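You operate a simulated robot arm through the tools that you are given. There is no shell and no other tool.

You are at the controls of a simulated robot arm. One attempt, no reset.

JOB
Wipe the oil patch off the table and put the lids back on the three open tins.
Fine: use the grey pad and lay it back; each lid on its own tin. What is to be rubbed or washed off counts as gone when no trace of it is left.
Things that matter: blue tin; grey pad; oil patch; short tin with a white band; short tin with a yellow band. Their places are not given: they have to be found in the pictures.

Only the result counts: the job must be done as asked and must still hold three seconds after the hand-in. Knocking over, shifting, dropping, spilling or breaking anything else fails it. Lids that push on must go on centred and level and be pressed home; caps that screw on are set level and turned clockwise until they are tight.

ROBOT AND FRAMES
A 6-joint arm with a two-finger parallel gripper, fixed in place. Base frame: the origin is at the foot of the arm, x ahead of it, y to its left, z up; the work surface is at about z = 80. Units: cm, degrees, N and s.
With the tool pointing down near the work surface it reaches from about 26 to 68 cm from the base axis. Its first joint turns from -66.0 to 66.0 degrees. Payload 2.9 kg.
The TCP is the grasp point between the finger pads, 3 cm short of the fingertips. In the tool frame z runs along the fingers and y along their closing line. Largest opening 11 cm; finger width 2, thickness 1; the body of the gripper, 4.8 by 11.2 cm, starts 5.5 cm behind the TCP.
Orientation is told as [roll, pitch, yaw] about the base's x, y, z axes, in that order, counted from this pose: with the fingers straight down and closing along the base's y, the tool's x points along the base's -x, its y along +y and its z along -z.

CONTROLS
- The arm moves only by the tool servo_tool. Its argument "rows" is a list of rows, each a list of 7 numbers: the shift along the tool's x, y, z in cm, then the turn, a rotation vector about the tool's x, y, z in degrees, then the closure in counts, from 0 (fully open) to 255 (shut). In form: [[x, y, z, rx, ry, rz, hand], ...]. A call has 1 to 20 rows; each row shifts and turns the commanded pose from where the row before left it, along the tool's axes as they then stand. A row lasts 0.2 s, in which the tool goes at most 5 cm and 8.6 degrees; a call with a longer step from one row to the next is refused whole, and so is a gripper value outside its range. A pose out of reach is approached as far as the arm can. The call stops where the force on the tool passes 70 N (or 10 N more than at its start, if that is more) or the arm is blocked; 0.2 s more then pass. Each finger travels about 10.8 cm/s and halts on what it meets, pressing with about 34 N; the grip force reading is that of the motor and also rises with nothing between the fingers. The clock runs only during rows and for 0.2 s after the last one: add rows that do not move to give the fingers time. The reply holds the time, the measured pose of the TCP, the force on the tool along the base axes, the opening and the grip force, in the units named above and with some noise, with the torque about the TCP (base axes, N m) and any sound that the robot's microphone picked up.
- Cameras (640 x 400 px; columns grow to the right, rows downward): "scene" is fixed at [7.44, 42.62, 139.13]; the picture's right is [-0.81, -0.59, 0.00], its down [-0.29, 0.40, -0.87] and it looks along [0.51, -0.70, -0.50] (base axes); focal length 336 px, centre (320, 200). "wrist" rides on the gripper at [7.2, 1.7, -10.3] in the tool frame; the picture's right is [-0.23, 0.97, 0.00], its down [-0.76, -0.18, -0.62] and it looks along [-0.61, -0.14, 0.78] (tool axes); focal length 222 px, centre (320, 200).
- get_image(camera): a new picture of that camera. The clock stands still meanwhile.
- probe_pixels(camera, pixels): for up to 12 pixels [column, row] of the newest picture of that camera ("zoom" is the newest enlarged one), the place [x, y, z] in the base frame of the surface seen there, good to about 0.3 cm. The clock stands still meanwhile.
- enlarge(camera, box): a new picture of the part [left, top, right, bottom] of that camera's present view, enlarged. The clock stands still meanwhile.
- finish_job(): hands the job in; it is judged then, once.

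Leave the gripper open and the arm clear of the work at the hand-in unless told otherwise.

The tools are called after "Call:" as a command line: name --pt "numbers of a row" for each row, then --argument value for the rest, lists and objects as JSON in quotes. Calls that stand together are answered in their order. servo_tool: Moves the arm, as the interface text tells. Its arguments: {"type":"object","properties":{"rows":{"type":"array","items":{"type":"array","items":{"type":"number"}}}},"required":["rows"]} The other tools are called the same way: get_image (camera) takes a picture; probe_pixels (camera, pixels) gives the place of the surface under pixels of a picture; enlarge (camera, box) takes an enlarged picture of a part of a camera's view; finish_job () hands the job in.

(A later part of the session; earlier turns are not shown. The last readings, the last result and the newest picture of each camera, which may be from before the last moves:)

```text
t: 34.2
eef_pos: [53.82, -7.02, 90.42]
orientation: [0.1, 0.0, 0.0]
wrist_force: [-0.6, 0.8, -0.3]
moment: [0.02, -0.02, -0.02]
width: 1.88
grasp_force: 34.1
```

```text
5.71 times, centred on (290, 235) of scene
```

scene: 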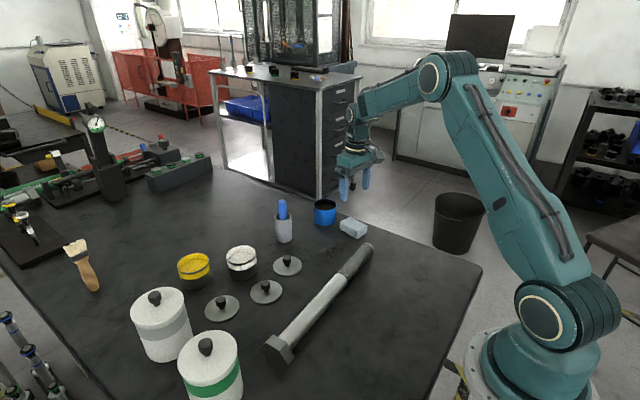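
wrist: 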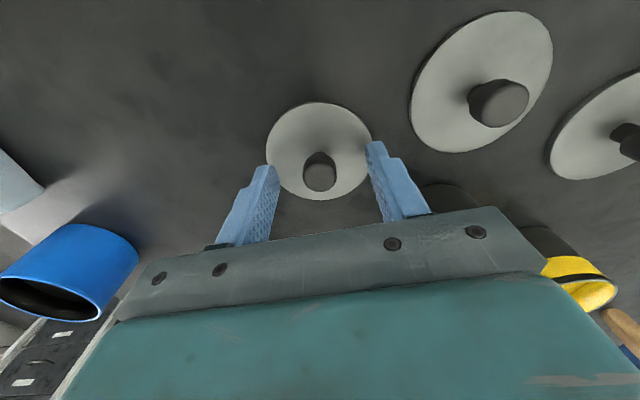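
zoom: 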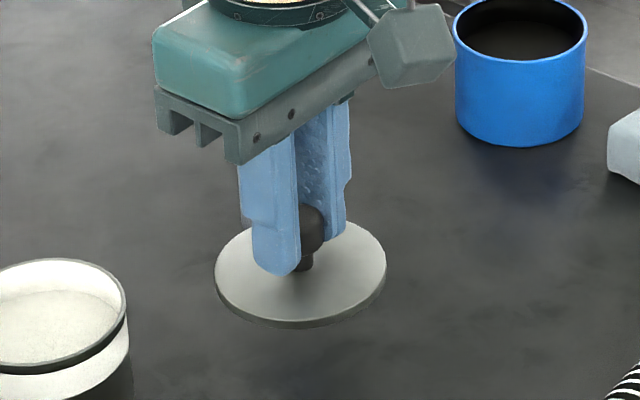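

The lid is held level. I'll lift it to z≈107, move it back to x≈46 and tilt it toward the scene camera to see whether its underside carries a mark.

Call:
servo_tool --pt "2 0 -4 0 0 0 255" --pt "2 0 -4 0 0 0 255" --pt "2 0 -4 0 0 0 255" --pt "2 0 -4 0 0 0 255" --pt "0 0 0 -5.8 5.5 0 255" --pt "0 0 0 -5.8 5.5 0 255" --pt "0 0 0 -5.8 5.5 0 255" --pt "0 0 0 -5.8 5.5 0 255" --pt "0 0 0 -5.8 5.5 0 255" --pt "0 0 0 -5.8 5.5 0 255" --pt "0 0 0 0 0 0 255"

Call:
get_image --camera "scene"

```text
t: 36.6
eef_pos: [38.34, -3.41, 98.86]
orientation: [36.2, 28.7, 9.4]
wrist_force: [-0.1, 0.6, 0.5]
moment: [0.01, 0.02, 0.0]
width: 1.94
grasp_force: 33.7
out of reach, approached as far as the arm can: row 7, 8, 9, 10
```

```text
taken
```

scene: 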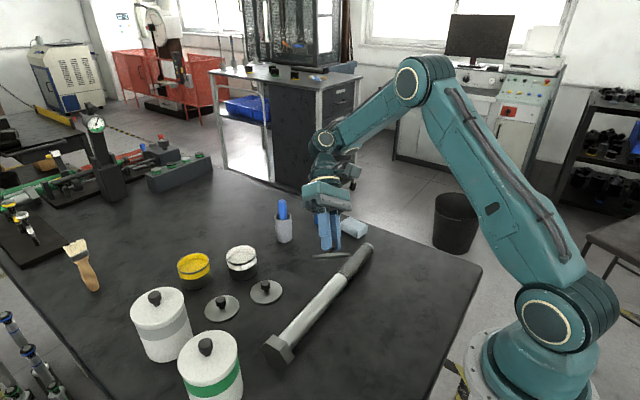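

The arm reached its limit with that tilt and the lid shows only edge-on. I'll undo the tilt first.

Call:
servo_tool --pt "0 0 0 5.8 -5.5 0 255" --pt "0 0 0 5.8 -5.5 0 255" --pt "0 0 0 5.8 -5.5 0 255" --pt "0 0 0 5.8 -5.5 0 255" --pt "0 0 0 5.8 -5.5 0 255" --pt "0 0 0 5.8 -5.5 0 255" --pt "0 0 0 0 0 0 255" --pt "0 0 0 0 0 0 255"

Call:
enlarge --camera "wrist" --box '[256, 100, 384, 220]'

```text
t: 38.4
eef_pos: [38.19, -3.4, 98.8]
orientation: [-2.0, -2.4, -0.2]
wrist_force: [-0.8, -0.5, 0.1]
moment: [0.01, -0.03, 0.0]
width: 1.93
grasp_force: 34.3
```

```text
3.33 times, centred on (320, 160) of wrist
```

zoom: 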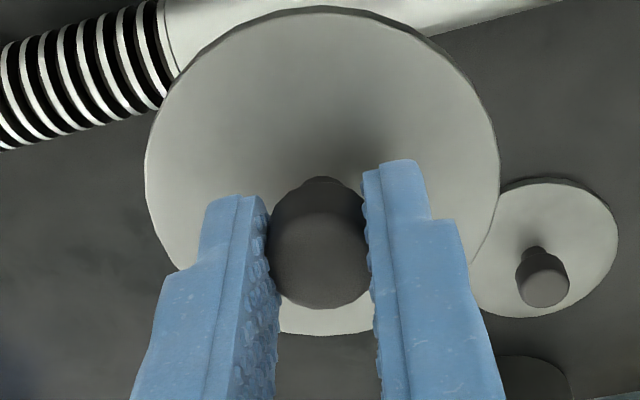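

The lid is still firmly held. I'll level the tool (remove the −2°/−2.4° leftover), raise a bit, and tilt only sideways (roll) toward the camera.

Call:
servo_tool --pt "0 0 -3 -2 2.4 0 255" --pt "0 0 -3 0 0 0 255" --pt "0 0 0 -8 0 0 255" --pt "0 0 0 -8 0 0 255" --pt "0 0 0 -8 0 0 255" --pt "0 0 0 -8 0 0 255" --pt "0 0 0 0 0 0 255"

Call:
enlarge --camera "scene" --box '[290, 150, 410, 260]'

```text
t: 40.0
eef_pos: [37.96, -3.29, 104.79]
orientation: [32.1, -0.1, -0.2]
wrist_force: [0.3, -0.4, -0.2]
moment: [0.01, -0.01, -0.03]
width: 1.94
grasp_force: 34.2
```

```text
3.64 times, centred on (350, 205) of scene
```

zoom: 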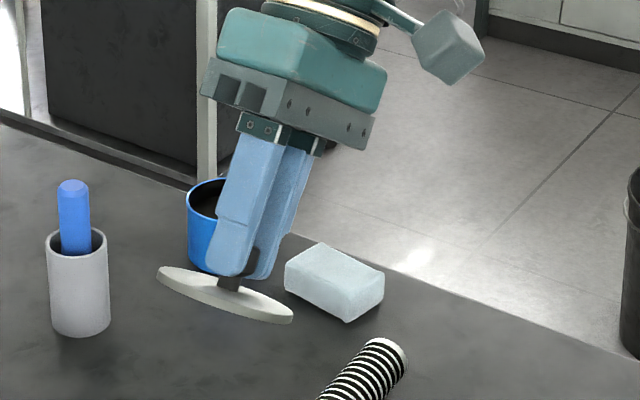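

A pure roll works. I'll continue to about 56° to expose the underside.

Call:
servo_tool --pt "0 0 0 -8 0 0 255" --pt "0 0 0 -8 0 0 255" --pt "0 0 0 -8 0 0 255" --pt "0 0 0 0 0 0 255"

Call:
enlarge --camera "scene" --box '[300, 190, 380, 260]'

```text
t: 41.0
eef_pos: [38.02, -3.26, 104.84]
orientation: [56.4, 0.1, -0.3]
wrist_force: [-0.5, 0.3, 0.1]
moment: [-0.01, 0.03, -0.01]
width: 1.95
grasp_force: 34.3
```

```text
5.71 times, centred on (340, 225) of scene
```

zoom: 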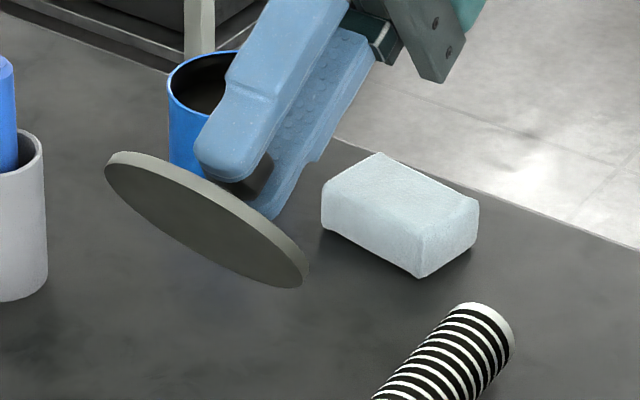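

The underside is plain grey, with no mark, so the lids are alike. I'll use the nearest assignment: A→blue, B→white, C→yellow. Tilting back level now.

Call:
servo_tool --pt "0 0 0 8 0 0 255" --pt "0 0 0 8 0 0 255" --pt "0 0 0 8 0 0 255" --pt "0 0 0 8 0 0 255" --pt "0 0 0 8 0 0 255" --pt "0 0 0 8 0 0 255" --pt "0 0 0 8 0 0 255" --pt "0 0 0 0 0 0 255" --pt "0 0 0 0 0 0 255"

Call:
get_image --camera "wrist"

Call:
enlarge --camera "wrist" --box '[256, 100, 384, 220]'

```text
t: 43.0
eef_pos: [38.04, -3.26, 104.77]
orientation: [0.1, 0.0, -0.3]
wrist_force: [-0.1, -0.1, 0.3]
moment: [0.01, 0.01, 0.01]
width: 1.98
grasp_force: 34.1
```

```text
taken
```

wrist: 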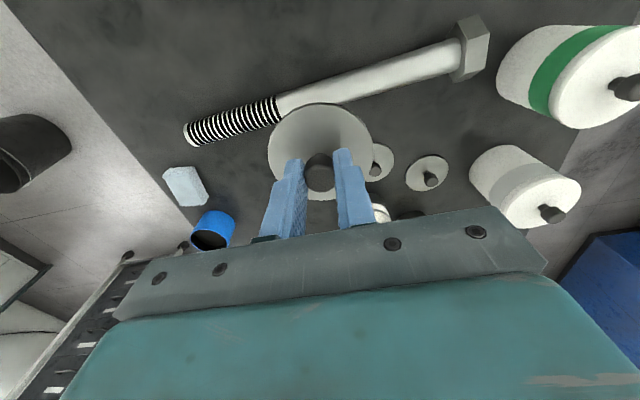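

```text
3.33 times, centred on (320, 160) of wrist
```

zoom: 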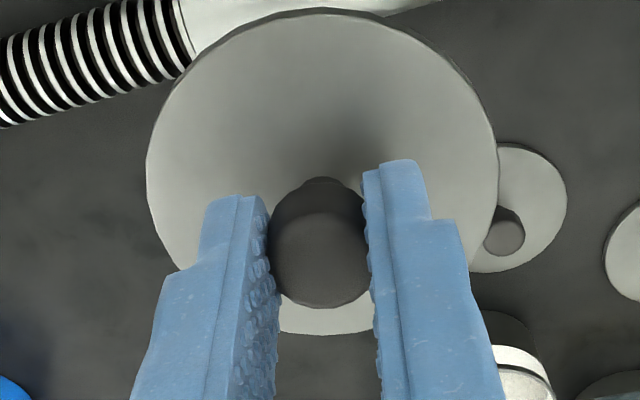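

The lid is still centred in the grip (its ellipse in the wrist zoom is nearly unchanged). Next I'll move to about (52, −16, 101), where the blue tin shows clear of the lid in the wrist view, to measure its centre.

Call:
servo_tool --pt "-2.8 -2.55 0 0 0 -0.3 255" --pt "-2.8 -2.55 0.9 0 0 0 255" --pt "-2.8 -2.55 0.9 0 0 0 255" --pt "-2.8 -2.55 1.0 0 0 0 255" --pt "-2.8 -2.55 1.0 0 0 0 255" --pt "0 0 0 0 0 0 255" --pt "0 0 0 0 0 0 255"

Call:
get_image --camera "wrist"

Call:
enlarge --camera "wrist" --box '[180, 150, 276, 220]'

```text
t: 44.6
eef_pos: [52.17, -16.32, 100.98]
orientation: [0.2, 0.0, 0.1]
wrist_force: [0.1, -0.5, 0.2]
moment: [-0.04, 0.01, 0.0]
width: 1.92
grasp_force: 34.0
```

```text
taken
```

wrist: 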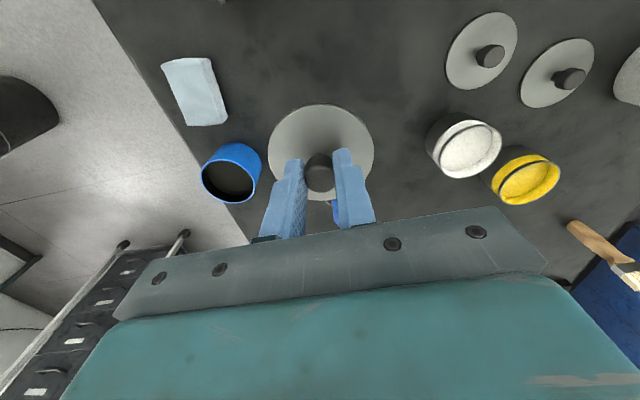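

```text
5.71 times, centred on (228, 185) of wrist
```

zoom: 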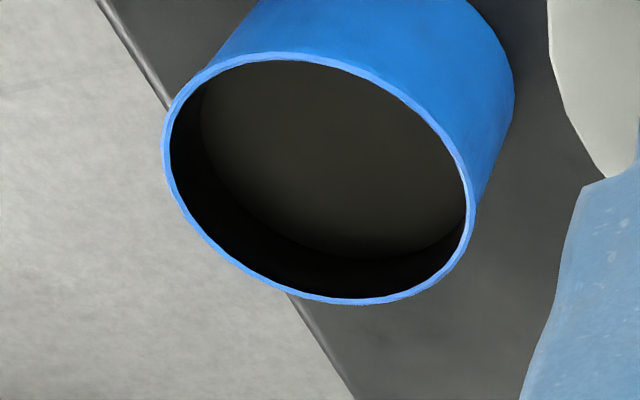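

The blue rim fits a circle of radius ≈3.73 centred ~6.9 cm ahead and 14.8 cm to the right of the hand, near (59.0, −31.1). I'll come closer and lower, to (59, −22, 93), for a sharper measurement.

Call:
servo_tool --pt "-3.43 -2.9 0 0 0 0 255" --pt "-3.43 -2.9 0 0 0 0 255" --pt "0 0 2.5 0 0 0 255" --pt "0 0 2.5 0 0 0 255" --pt "0 0 2.5 0 0 0 255" --pt "0 0 0.5 0 0 0 255" --pt "0 0 0 0 0 0 255" --pt "0 0 0 0 0 0 255"

Call:
get_image --camera "wrist"

Call:
enlarge --camera "wrist" --box '[160, 110, 288, 210]'

Call:
enlarge --camera "wrist" --box '[256, 100, 384, 220]'

Call:
enlarge --camera "scene" --box '[270, 160, 360, 240]'

```text
t: 46.4
eef_pos: [58.99, -21.86, 92.98]
orientation: [0.2, -0.1, 0.1]
wrist_force: [-0.2, -0.8, -0.5]
moment: [0.0, -0.01, 0.02]
width: 1.89
grasp_force: 34.3
```

```text
taken
```

wrist: 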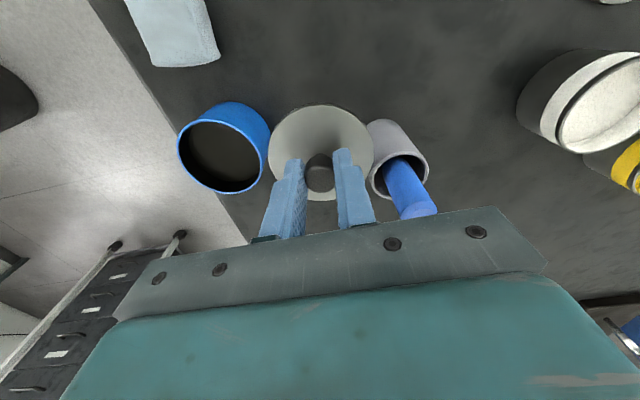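

```text
4.00 times, centred on (224, 160) of wrist
```

zoom: 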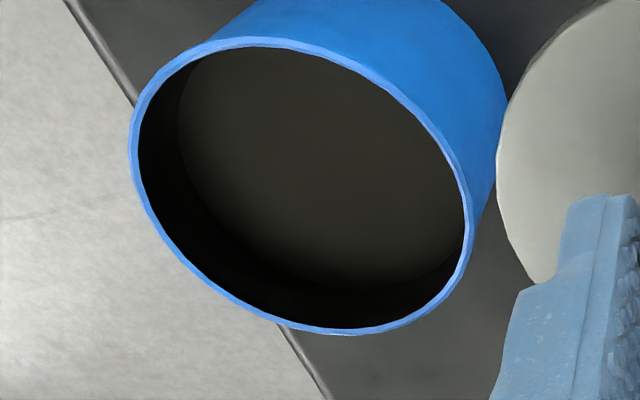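

```text
3.33 times, centred on (320, 160) of wrist
```

zoom: 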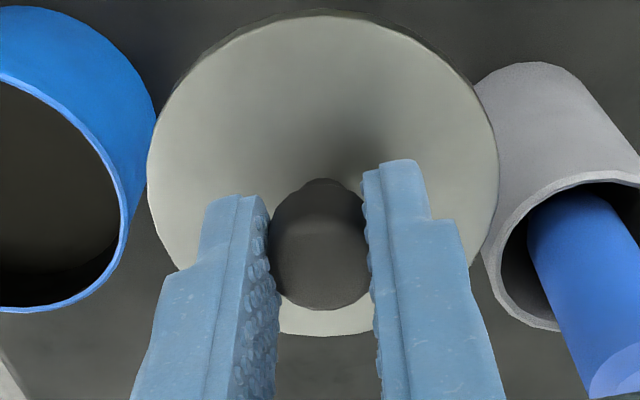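

```text
5.00 times, centred on (315, 200) of scene
```

zoom: 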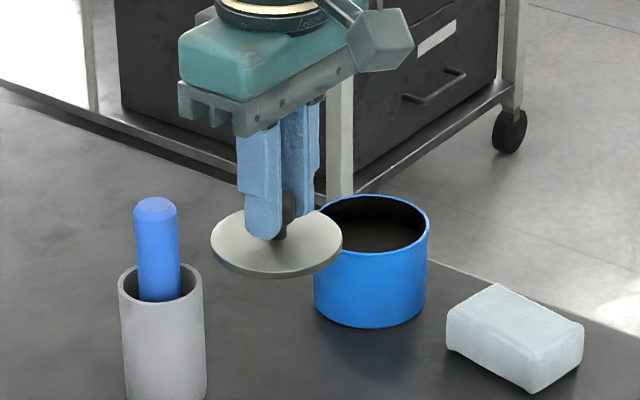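

I'll look closer at the lid's edges in both views to check it hangs level and centred.

Call:
enlarge --camera "scene" --box '[308, 196, 344, 220]'

Call:
enlarge --camera "wrist" --box '[262, 95, 382, 170]'

```text
16.00 times, centred on (326, 208) of scene
```

zoom: 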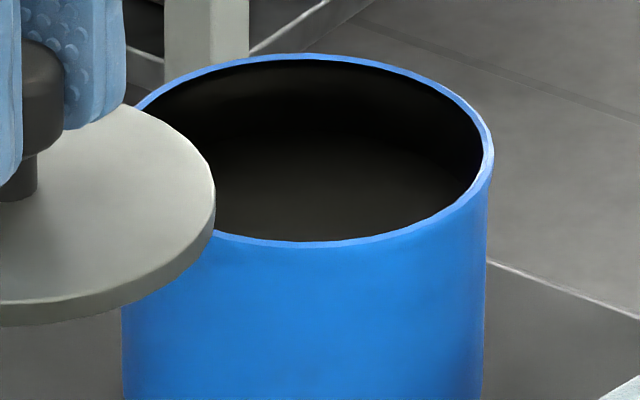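

```text
5.33 times, centred on (322, 132) of wrist
```

zoom: 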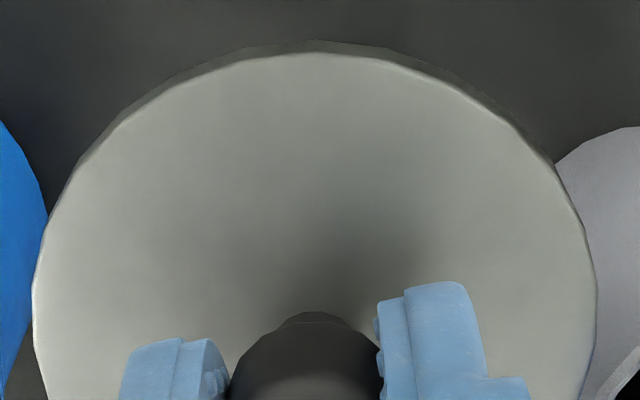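

The tin centre is at about +0.17 in x and −9.2 in y from the hand, and the lid centre is offset (+0.05, +0.07) in the grip. I'll slide the lid over the tin by (+0.11, −9.26) at this height, lower 2 cm and check from the scene camera.

Call:
servo_tool --pt "-0.11 -3.1 0 0 0 0 255" --pt "0 -3.1 0 0 0 0 255" --pt "0 -3.06 0 0 0 0 255" --pt "0 0 1.0 0 0 0 255" --pt "0 0 1.0 0 0 0 255" --pt "0 0 0 0 0 0 255" --pt "0 0 0 0 0 0 255"

Call:
enlarge --camera "scene" --box '[301, 182, 349, 222]'

Call:
get_image --camera "wrist"

```text
t: 48.0
eef_pos: [58.97, -30.97, 90.86]
orientation: [0.2, 0.0, 0.0]
wrist_force: [-0.5, 0.3, -0.8]
moment: [0.0, -0.04, 0.01]
width: 1.92
grasp_force: 34.3
```

```text
10.00 times, centred on (325, 202) of scene
```

zoom: 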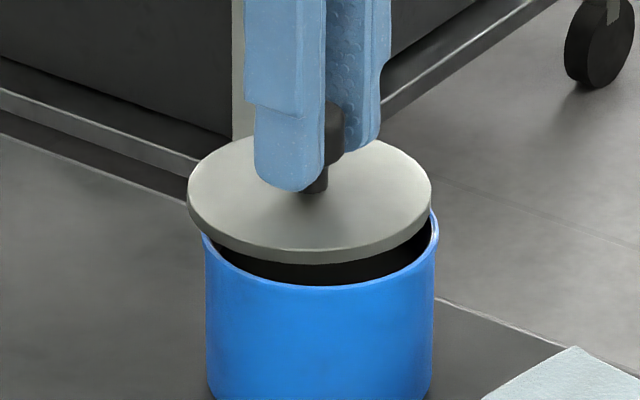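

```text
taken
```

wrist: 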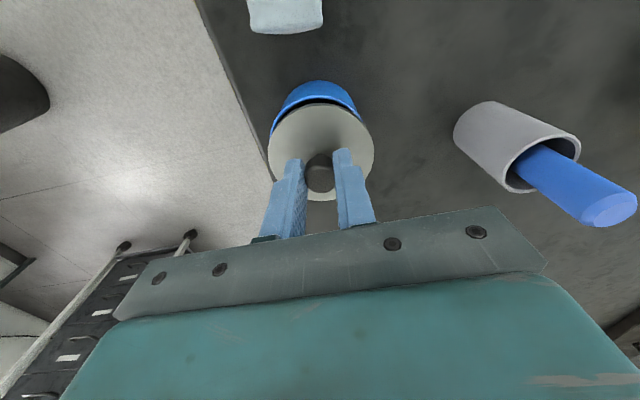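

From the scene camera the lid looks slightly left of the tin: its centre is at zoom col ~309 against the tin at 320. I'll zoom in the wrist view on the visible rim arc to cross-check.

Call:
enlarge --camera "wrist" --box '[256, 70, 384, 150]'

Call:
enlarge --camera "scene" --box '[309, 192, 341, 212]'

```text
5.00 times, centred on (320, 110) of wrist
```

zoom: 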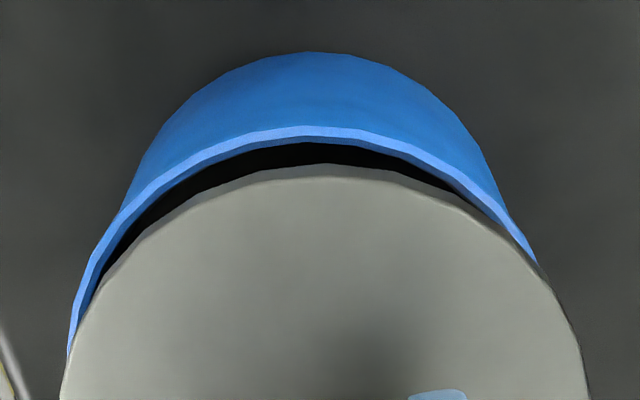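

```text
16.00 times, centred on (325, 202) of scene
```

zoom: 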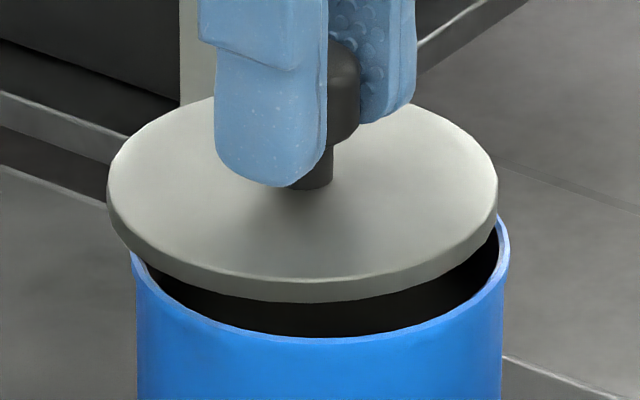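

Both views agree the lid is a bit too far +x/+y: about 0.2–0.3 cm by the scene camera, about 0.15 by the wrist. I'll correct by (−0.17, −0.22), lower 0.6 and recheck.

Call:
servo_tool --pt "0.17 -0.22 0 0 0 0 255" --pt "0 0 0.6 0 0 0 255" --pt "0 0 0 0 0 0 255" --pt "0 0 0 0 0 0 255"

Call:
enlarge --camera "scene" --box '[309, 192, 341, 212]'

Call:
enlarge --camera "wrist" --box '[256, 70, 384, 150]'

```text
t: 49.0
eef_pos: [58.93, -31.27, 90.33]
orientation: [0.2, -0.1, 0.0]
wrist_force: [-0.6, 0.3, 0.7]
moment: [-0.01, -0.04, -0.01]
width: 1.94
grasp_force: 33.3
```

```text
16.00 times, centred on (325, 202) of scene
```

zoom: 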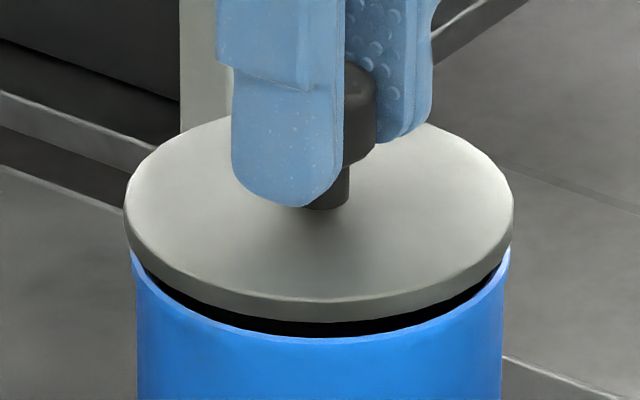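

```text
5.00 times, centred on (320, 110) of wrist
```

zoom: 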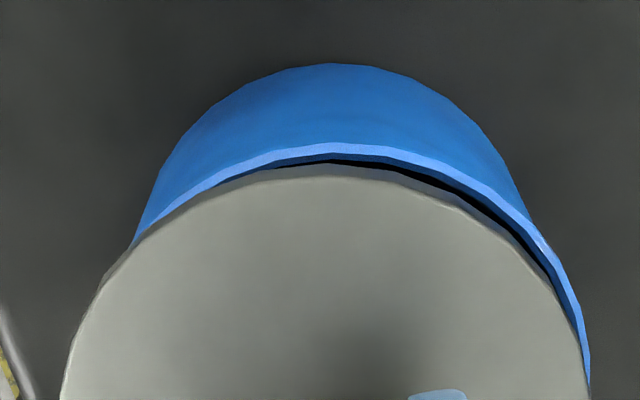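

Laterally the lid (123–514) and rim (131–510) now share the same centre in the scene view; the wrist view agrees within ~0.1 cm. I'll lower gently until contact.

Call:
servo_tool --pt "0 0 0.2 0 0 0 255" --pt "0 0 0.1 0 0 0 255" --pt "0 0 0 0 0 0 255"

Call:
enlarge --camera "scene" --box '[309, 192, 341, 212]'

Call:
enlarge --camera "wrist" --box '[256, 70, 384, 150]'

```text
t: 49.8
eef_pos: [58.98, -31.26, 90.03]
orientation: [0.2, 0.0, 0.1]
wrist_force: [-0.2, -0.9, 1.5]
moment: [-0.06, 0.0, -0.04]
width: 1.92
grasp_force: 34.1
```

```text
16.00 times, centred on (325, 202) of scene
```

zoom: 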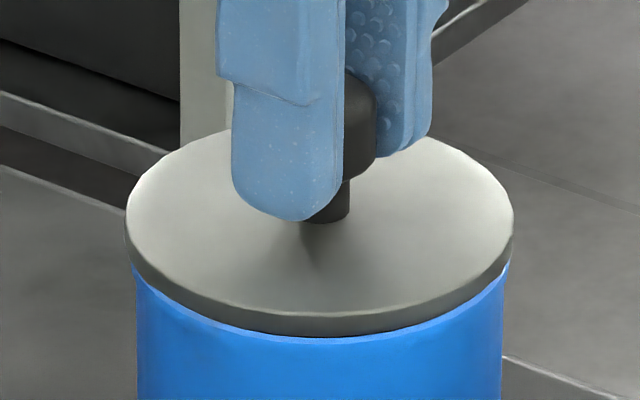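

```text
5.00 times, centred on (320, 110) of wrist
```

zoom: 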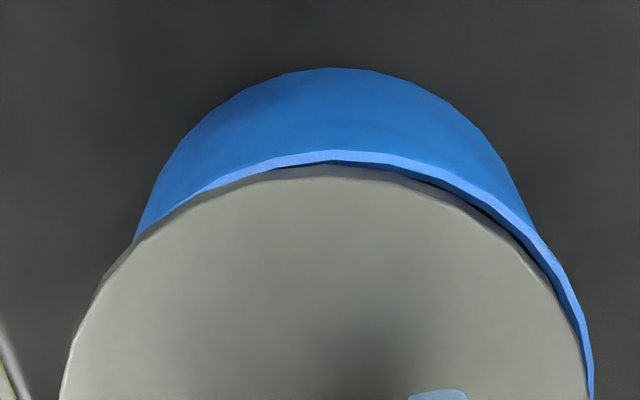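

Combining both views, the lid is centred sideways but about 0.2 cm too far from the scene camera, along (0.59, −0.81). I'll raise 0.2, shift by (−0.12, +0.16) and look again.

Call:
servo_tool --pt "0 0 -0.2 0 0 0 255" --pt "0.12 0.16 0 0 0 0 255" --pt "0 0 0.15 0 0 0 255" --pt "0 0 0 0 0 0 255" --pt "0 0 0 0 0 0 255"

Call:
enlarge --camera "scene" --box '[309, 192, 341, 212]'

Call:
enlarge --camera "wrist" --box '[256, 70, 384, 150]'

```text
t: 51.0
eef_pos: [58.67, -31.18, 90.09]
orientation: [0.2, 0.1, 0.0]
wrist_force: [0.8, -0.4, -1.0]
moment: [-0.02, -0.01, 0.04]
width: 1.95
grasp_force: 33.8
```

```text
16.00 times, centred on (325, 202) of scene
```

zoom: 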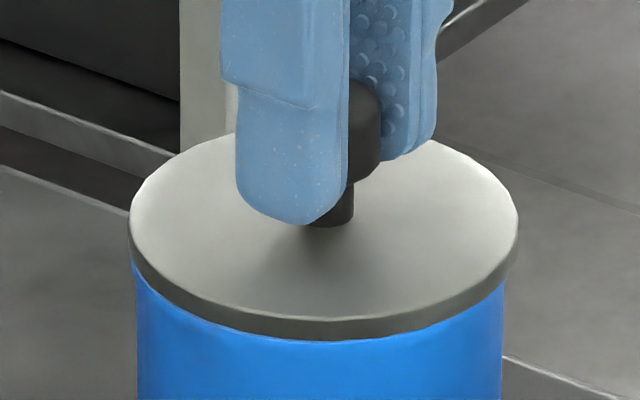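

```text
5.00 times, centred on (320, 110) of wrist
```

zoom: 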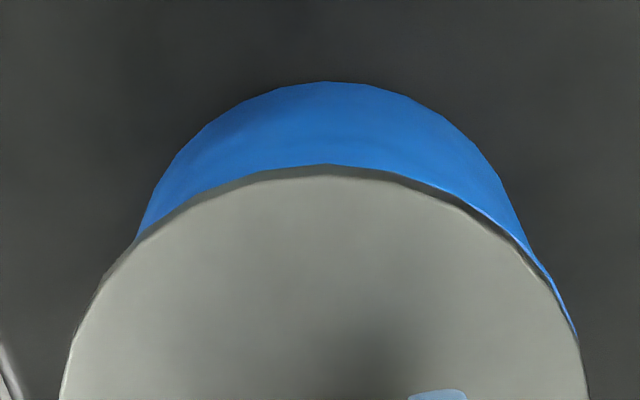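

The rim is now nearly hidden all round, with a thin sliver left on the +y side in the wrist view and about 0.07 to the right in the scene view. I'll fine-tune by (+0.02, +0.11) and lower to contact.

Call:
servo_tool --pt "0 0 -0.1 0 0 0 255" --pt "-0.02 0.11 0 0 0 0 255" --pt "0 0 0.1 0 0 0 255" --pt "0 0 0.1 0 0 0 255" --pt "0 0 0 0 0 0 255"

Call:
enlarge --camera "scene" --box '[309, 192, 341, 212]'

Call:
enlarge --camera "wrist" --box '[256, 70, 384, 150]'

```text
t: 52.2
eef_pos: [58.85, -31.15, 89.99]
orientation: [0.1, 0.0, 0.1]
wrist_force: [-0.7, 0.5, -1.2]
moment: [0.0, 0.0, -0.04]
width: 1.9
grasp_force: 33.6
```

```text
16.00 times, centred on (325, 202) of scene
```

zoom: 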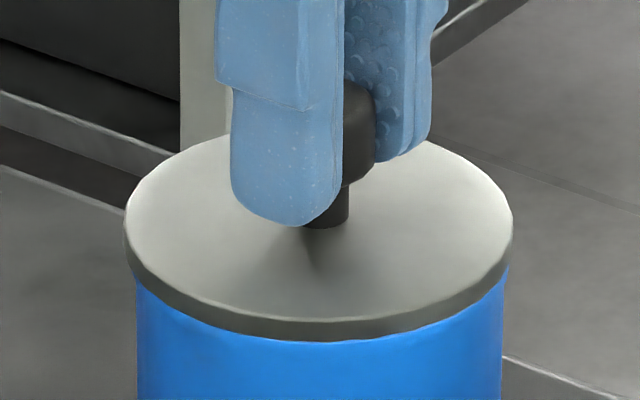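

```text
5.00 times, centred on (320, 110) of wrist
```

zoom: 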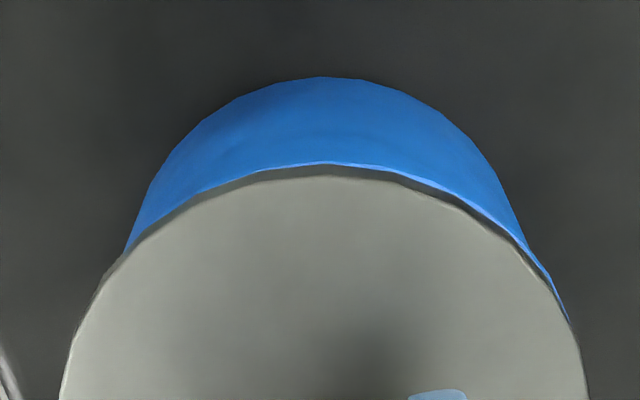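

Both views now show the lid centred on the tin within ~0.05–0.1 cm. I'll lower slowly in 0.1 steps to seat it and watch the force.

Call:
servo_tool --pt "0 0 0.1 0 0 0 255" --pt "0 0 0.1 0 0 0 255" --pt "0 0 0 0 0 0 255"

Call:
enlarge --camera "scene" --box '[309, 192, 341, 212]'

```text
t: 53.0
eef_pos: [58.75, -31.03, 90.12]
orientation: [0.1, -0.2, -0.1]
wrist_force: [-6.1, 2.0, 18.5]
moment: [-0.02, 0.19, 0.03]
width: 1.92
grasp_force: 34.1
```

```text
16.00 times, centred on (325, 202) of scene
```

zoom: 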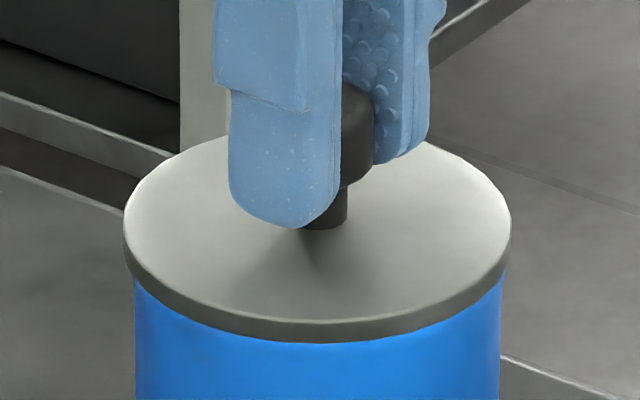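

Contact at 18.5 N. I'll keep pressing down in small steps, watching for a click or a drop.

Call:
servo_tool --pt "0 0 0.1 0 0 0 255" --pt "0 0 0.1 0 0 0 255" --pt "0 0 0 0 0 0 255"

Call:
enlarge --camera "scene" --box '[309, 192, 341, 212]'

```text
t: 53.8
eef_pos: [58.91, -31.17, 89.98]
orientation: [0.0, -0.3, 0.0]
wrist_force: [-10.3, 3.4, 31.6]
moment: [0.06, 0.13, 0.02]
width: 1.93
grasp_force: 33.9
```

```text
16.00 times, centred on (325, 202) of scene
```

zoom: 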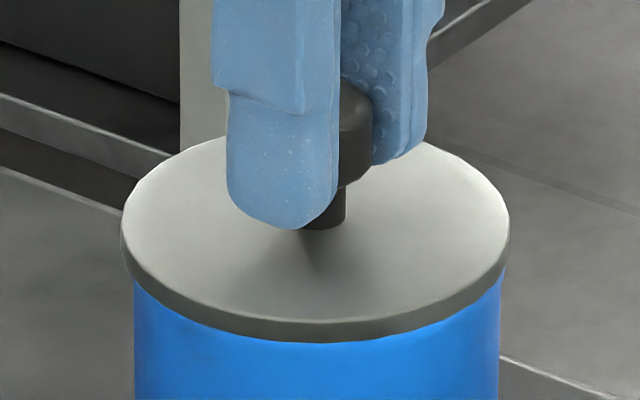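

31.6 N with some sideways pull (−10 N in x) because the arm bends. I'll ease the hand back 0.1 in x and press further to about 50 N.

Call:
servo_tool --pt "0.1 -0.03 0 0 0 0 255" --pt "0.03 0 0.1 0 0 0 255" --pt "0.03 0 0.1 0 0 0 255" --pt "0 0 0 0 0 0 255"

Call:
enlarge --camera "scene" --box '[309, 192, 341, 212]'

```text
t: 54.8
eef_pos: [58.89, -31.08, 89.96]
orientation: [-0.2, -0.6, 0.1]
wrist_force: [0.8, 0.8, 31.2]
moment: [0.0, -0.13, -0.02]
width: 1.9
grasp_force: 34.1
```

```text
16.00 times, centred on (325, 202) of scene
```

zoom: 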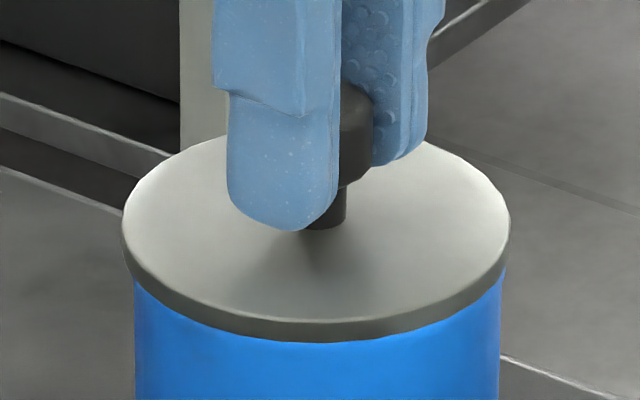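

Side force is balanced, but the fingers start to slip on the knob near 31 N. I'll relax, open, rise above the knob and look at how the lid sits.

Call:
servo_tool --pt "0 0 -0.25 0 0 0 255" --pt "0 0 0 0 0 0 200" --pt "0 0 0 0 0 0 150" --pt "0 0 0 0 0 0 116" --pt "0 0 -2 0 0 0 116" --pt "0 0 -3 0 0 0 116" --pt "0 0 0 0 0 0 116"

Call:
enlarge --camera "scene" --box '[301, 182, 349, 222]'

Call:
enlarge --camera "wrist" --box '[256, 80, 384, 200]'

```text
t: 56.4
eef_pos: [58.57, -31.14, 94.66]
orientation: [0.2, 0.0, 0.1]
wrist_force: [-0.8, 0.1, -0.1]
moment: [0.05, -0.01, -0.02]
width: 6.0
grasp_force: 0.2
heard: snap
```

```text
10.00 times, centred on (325, 202) of scene
```

zoom: 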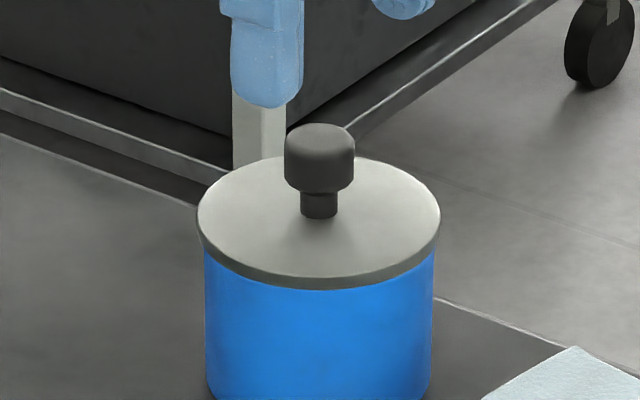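

```text
3.33 times, centred on (320, 140) of wrist
```

zoom: 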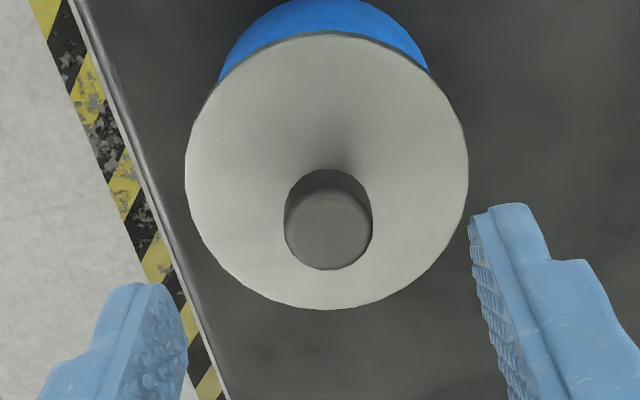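

A "snap" was heard and lid A now sits level and centred on the blue tin (lid 197–441, tin 204–436). Next I'll rise to z≈100 and move over the white tin to measure it with an empty hand.

Call:
servo_tool --pt "0 0 -3 0 0 0 116" --pt "0 0 -3 0 0 0 60" --pt "-0.45 4.02 0 0 0 0 0" --pt "-0.45 4.02 0 0 0 0 0" --pt "-0.45 4.02 0 0 0 0 0" --pt "-0.45 4.02 0 0 0 0 0" --pt "-0.45 4.02 0 0 0 0 0" --pt "-0.45 4.02 0 0 0 0 0" --pt "-0.45 4.02 0 0 0 0 0" --pt "-0.45 4.02 0 0 0 0 0" --pt "0 0 2 0 0 0 0" --pt "0 0 0 0 0 0 0" --pt "0 0 0 0 0 0 0"

Call:
get_image --camera "wrist"

Call:
enlarge --camera "wrist" --box '[260, 70, 388, 170]'

```text
t: 59.2
eef_pos: [62.29, 1.03, 98.77]
orientation: [0.2, 0.0, 0.1]
wrist_force: [-0.9, 0.2, -0.6]
moment: [-0.01, 0.01, 0.02]
width: 11.01
grasp_force: 0.0
```

```text
taken
```

wrist: 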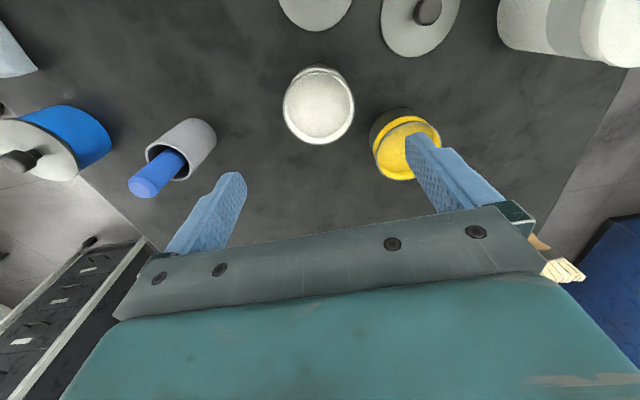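

```text
4.00 times, centred on (324, 120) of wrist
```

zoom: 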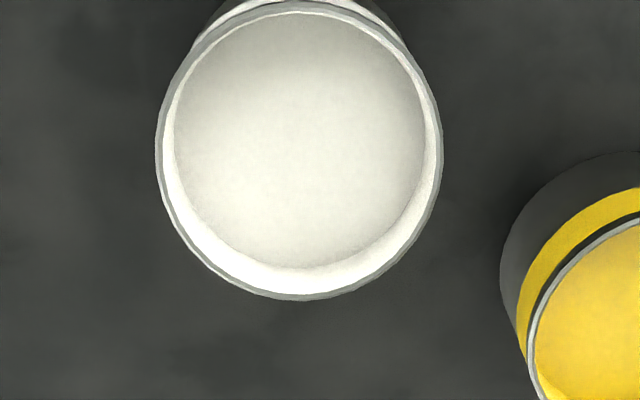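

The white tin centre is about (−0.27, −0.07) from the hand, near (62.0, 1.0). Now I'll step toward the yellow tin at about (69, 10), checking the reach carefully, first to (66, 7).

Call:
servo_tool --pt "-1.85 3 0 0 0 0 0" --pt "-1.85 3 0 0 0 0 0" --pt "0 0 0 0 0 0 0" --pt "0 0 0 0 0 0 0"

Call:
get_image --camera "wrist"

Call:
enlarge --camera "wrist" --box '[290, 80, 418, 200]'

```text
t: 60.2
eef_pos: [66.06, 6.92, 98.96]
orientation: [0.1, 0.0, 0.1]
wrist_force: [-0.4, 0.1, -0.2]
moment: [0.04, 0.02, -0.01]
width: 11.0
grasp_force: 0.1
```

```text
taken
```

wrist: 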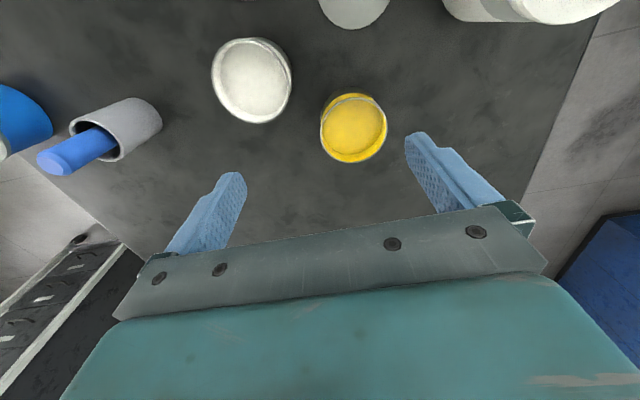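

```text
3.33 times, centred on (354, 140) of wrist
```

zoom: 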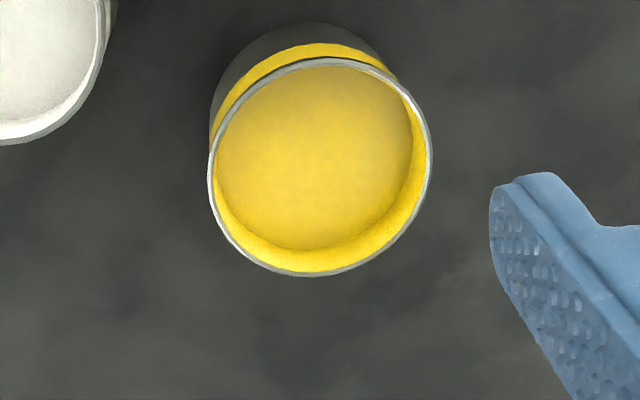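

The yellow tin centre works out at (68.96, 10.06), which is 69.7 cm from the base axis. I'll test whether the hand can reach straight above it.

Call:
servo_tool --pt "-0.97 1.05 0 0 0 0 0" --pt "-0.97 1.05 0 0 0 0 0" --pt "-0.96 1.04 0 0 0 0 0" --pt "0 0 0 0 0 0 0" --pt "0 0 0 0 0 0 0"

Call:
enlarge --camera "wrist" --box '[256, 60, 384, 180]'

```text
t: 61.4
eef_pos: [66.41, 9.17, 98.38]
orientation: [0.2, -0.1, 0.0]
wrist_force: [0.5, -0.8, -0.9]
moment: [-0.04, 0.0, 0.02]
width: 11.03
grasp_force: 0.1
out of reach, approached as far as the arm can: row 1, 2, 3
```

```text
3.33 times, centred on (320, 120) of wrist
```

zoom: 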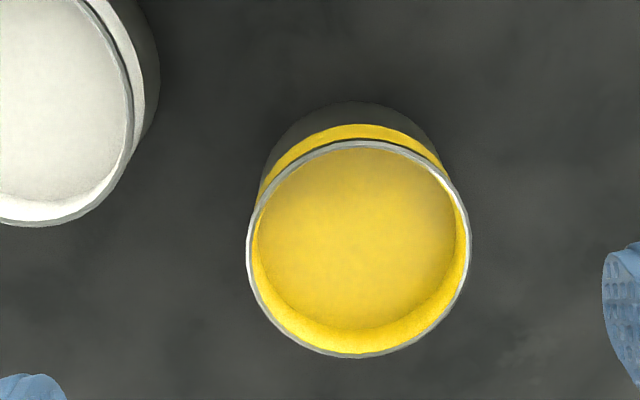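

The arm stops at about 67 cm with the tool vertical, so the yellow tin will need the tool tilted outward (lid still level). First I'll check the canisters near lid C for clearance.

Call:
get_image --camera "scene"

Call:
probe_pixels --camera "scene" --pixels '[[158, 300], [188, 318], [175, 330], [165, 355], [155, 293], [208, 345], [185, 375], [238, 355], [206, 337], [220, 385], [221, 307], [195, 340]]'

```text
taken
```

scene: 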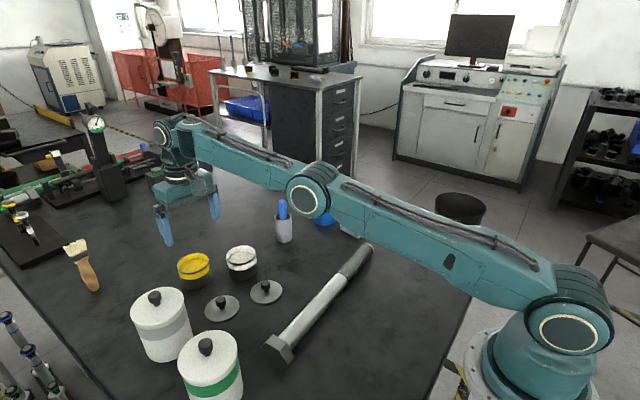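

```text
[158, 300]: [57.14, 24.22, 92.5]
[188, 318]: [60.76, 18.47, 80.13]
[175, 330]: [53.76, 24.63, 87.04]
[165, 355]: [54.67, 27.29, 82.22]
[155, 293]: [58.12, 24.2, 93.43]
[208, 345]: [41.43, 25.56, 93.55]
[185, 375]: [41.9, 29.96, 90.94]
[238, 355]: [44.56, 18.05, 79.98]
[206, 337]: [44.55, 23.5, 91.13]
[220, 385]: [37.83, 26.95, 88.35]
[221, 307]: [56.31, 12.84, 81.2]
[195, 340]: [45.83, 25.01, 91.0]
```

The canister's near edge is at y≈20, so there's room. Now to lid B near (52.0, 3.15): I'll move above it at z≈95 and check the centring.

Call:
servo_tool --pt "3.6 -1.5 0 0 0 0 0" --pt "3.6 -1.5 0 0 0 0 60" --pt "3.6 -1.5 1.2 0 0 0 116" --pt "3.6 -1.5 2.0 0 0 0 116" --pt "0 0 0 0 0 0 116" --pt "0 0 0 0 0 0 116"

Call:
enlarge --camera "wrist" --box '[256, 60, 384, 180]'

```text
t: 62.8
eef_pos: [51.76, 3.74, 95.03]
orientation: [0.2, 0.0, 0.2]
wrist_force: [-0.3, -0.2, 0.1]
moment: [0.0, 0.01, -0.01]
width: 6.01
grasp_force: 0.1
```

```text
3.33 times, centred on (320, 120) of wrist
```

zoom: 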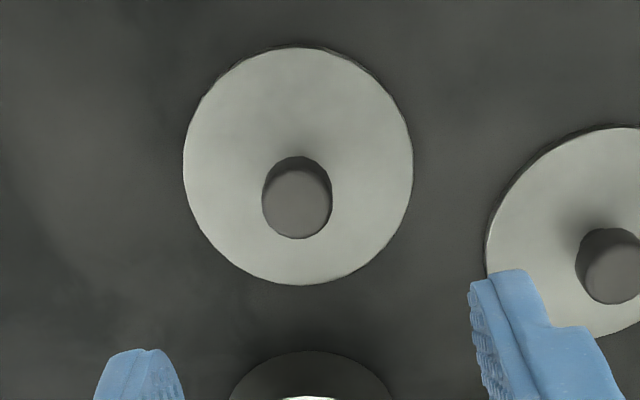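

Lid B is centred at about (+0.11, −0.75) from the hand. I'll correct that (plus the 0.2° roll), lower to z≈84.2 and check.

Call:
servo_tool --pt "-0.106 -0.754 0 0.15 0 0.1 116" --pt "0 0 3 0 0 0 116" --pt "0 0 3 0 0 0 116" --pt "0 0 3 0 0 0 116" --pt "0 0 1.2 0 0 0 116" --pt "0 0 0.6 0 0 0 116" --pt "0 0 0 0 0 0 116" --pt "0 0 0 0 0 0 116"

Call:
enlarge --camera "wrist" --box '[256, 100, 384, 220]'

Call:
enlarge --camera "scene" --box '[240, 250, 300, 310]'

```text
t: 64.6
eef_pos: [52.21, 2.88, 84.33]
orientation: [-0.1, 0.0, 0.0]
wrist_force: [0.1, -0.4, -1.2]
moment: [0.0, 0.01, 0.0]
width: 6.0
grasp_force: 0.2
```

```text
3.33 times, centred on (320, 160) of wrist
```

zoom: 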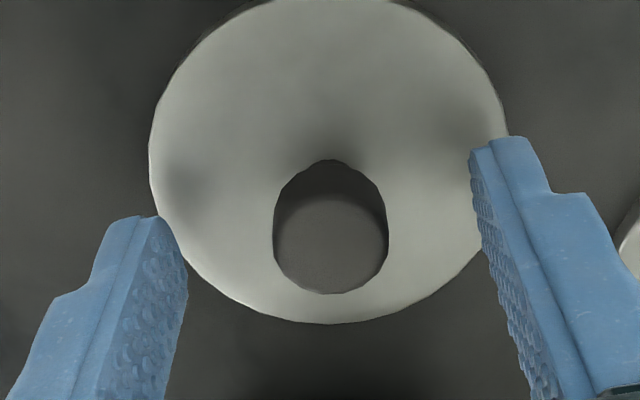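

```text
6.67 times, centred on (270, 280) of scene
```

zoom: 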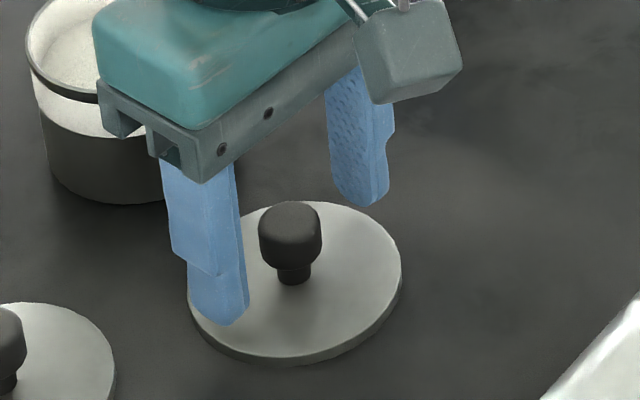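

Lid B is off by (−0.13, +0.21) from the TCP. I'll correct that and close on the knob.

Call:
servo_tool --pt "0.12 0.2 0 0 0 0 116" --pt "0 0 0 0 0 0 116" --pt "0 0 0 0 0 0 160" --pt "0 0 0 0 0 0 185" --pt "0 0 0 0 0 0 255" --pt "0 0 0 0 0 0 255" --pt "0 0 0 0 0 0 255"

Call:
enlarge --camera "wrist" --box '[256, 100, 384, 220]'

Call:
enlarge --camera "scene" --box '[240, 250, 300, 310]'

```text
t: 66.2
eef_pos: [52.02, 2.85, 84.39]
orientation: [0.0, 0.1, 0.0]
wrist_force: [0.1, -0.2, -0.5]
moment: [0.01, -0.02, 0.02]
width: 1.9
grasp_force: 33.7
```

```text
3.33 times, centred on (320, 160) of wrist
```

zoom: 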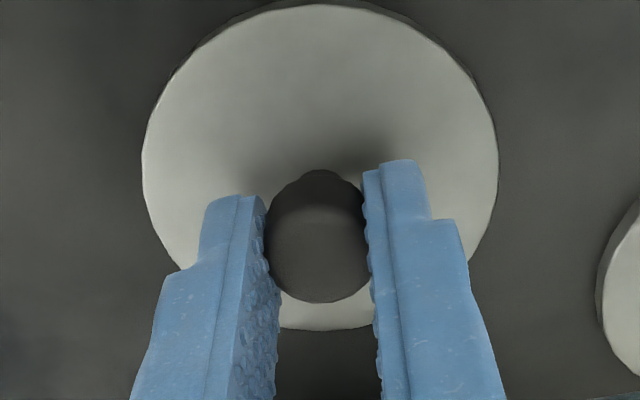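

```text
6.67 times, centred on (270, 280) of scene
```

zoom: 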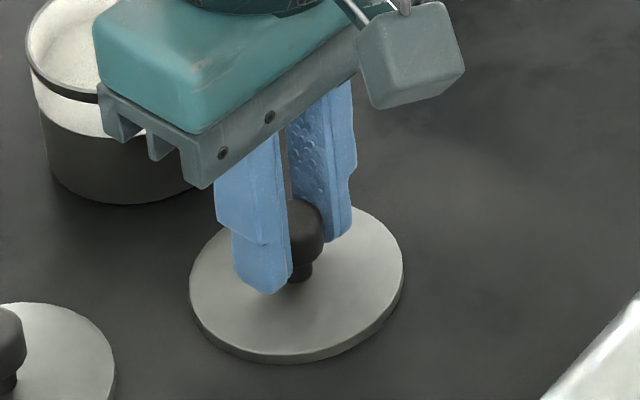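

Lid B is gripped and centred to within 0.06 cm. I'll lift, carry it to about (62, 10), beside the white tin, and lower to z≈93 to re-measure the tin from there.

Call:
servo_tool --pt "0 0 -1 0 0 0 255" --pt "0 0 -2 0 0 0 255" --pt "0 0 -4 0 0 0 255" --pt "0 0 -4 0 0 0 255" --pt "-3.33 2.45 0 0 0 0 255" --pt "-3.33 2.45 0 0 0 0 255" --pt "-3.33 2.45 0 0 0 0 255" --pt "0 0 1.2 0 0 0 255" --pt "0 0 1.1 0 0 0 255" --pt "0 0 0 0 0 0 255" --pt "0 0 0 0 0 0 255"

Call:
get_image --camera "wrist"

Call:
enlarge --camera "wrist" --box '[160, 110, 288, 210]'

Call:
enlarge --camera "wrist" --box '[256, 100, 384, 220]'

```text
t: 68.6
eef_pos: [62.01, 10.33, 93.16]
orientation: [0.0, 0.0, 0.1]
wrist_force: [-0.1, -0.4, -0.4]
moment: [-0.02, 0.0, 0.0]
width: 1.93
grasp_force: 33.9
```

```text
taken
```

wrist: 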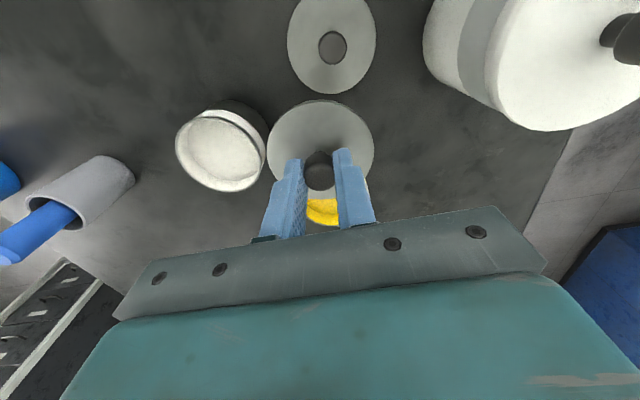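

```text
4.00 times, centred on (224, 160) of wrist
```

zoom: 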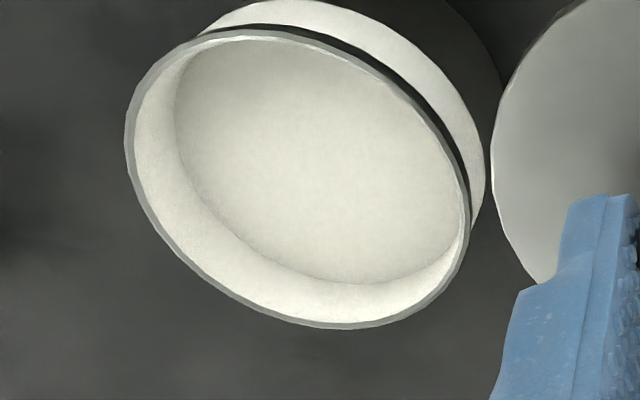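

```text
3.33 times, centred on (320, 160) of wrist
```

zoom: 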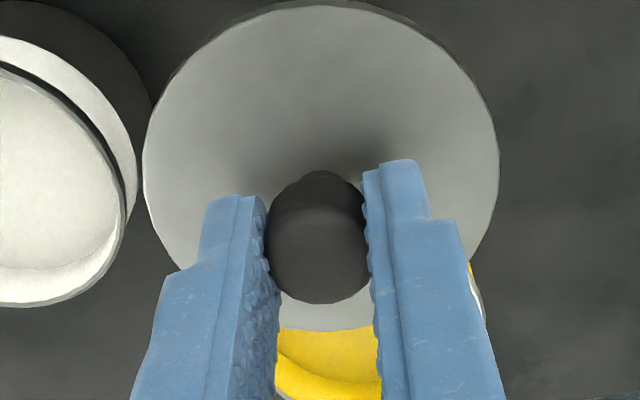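

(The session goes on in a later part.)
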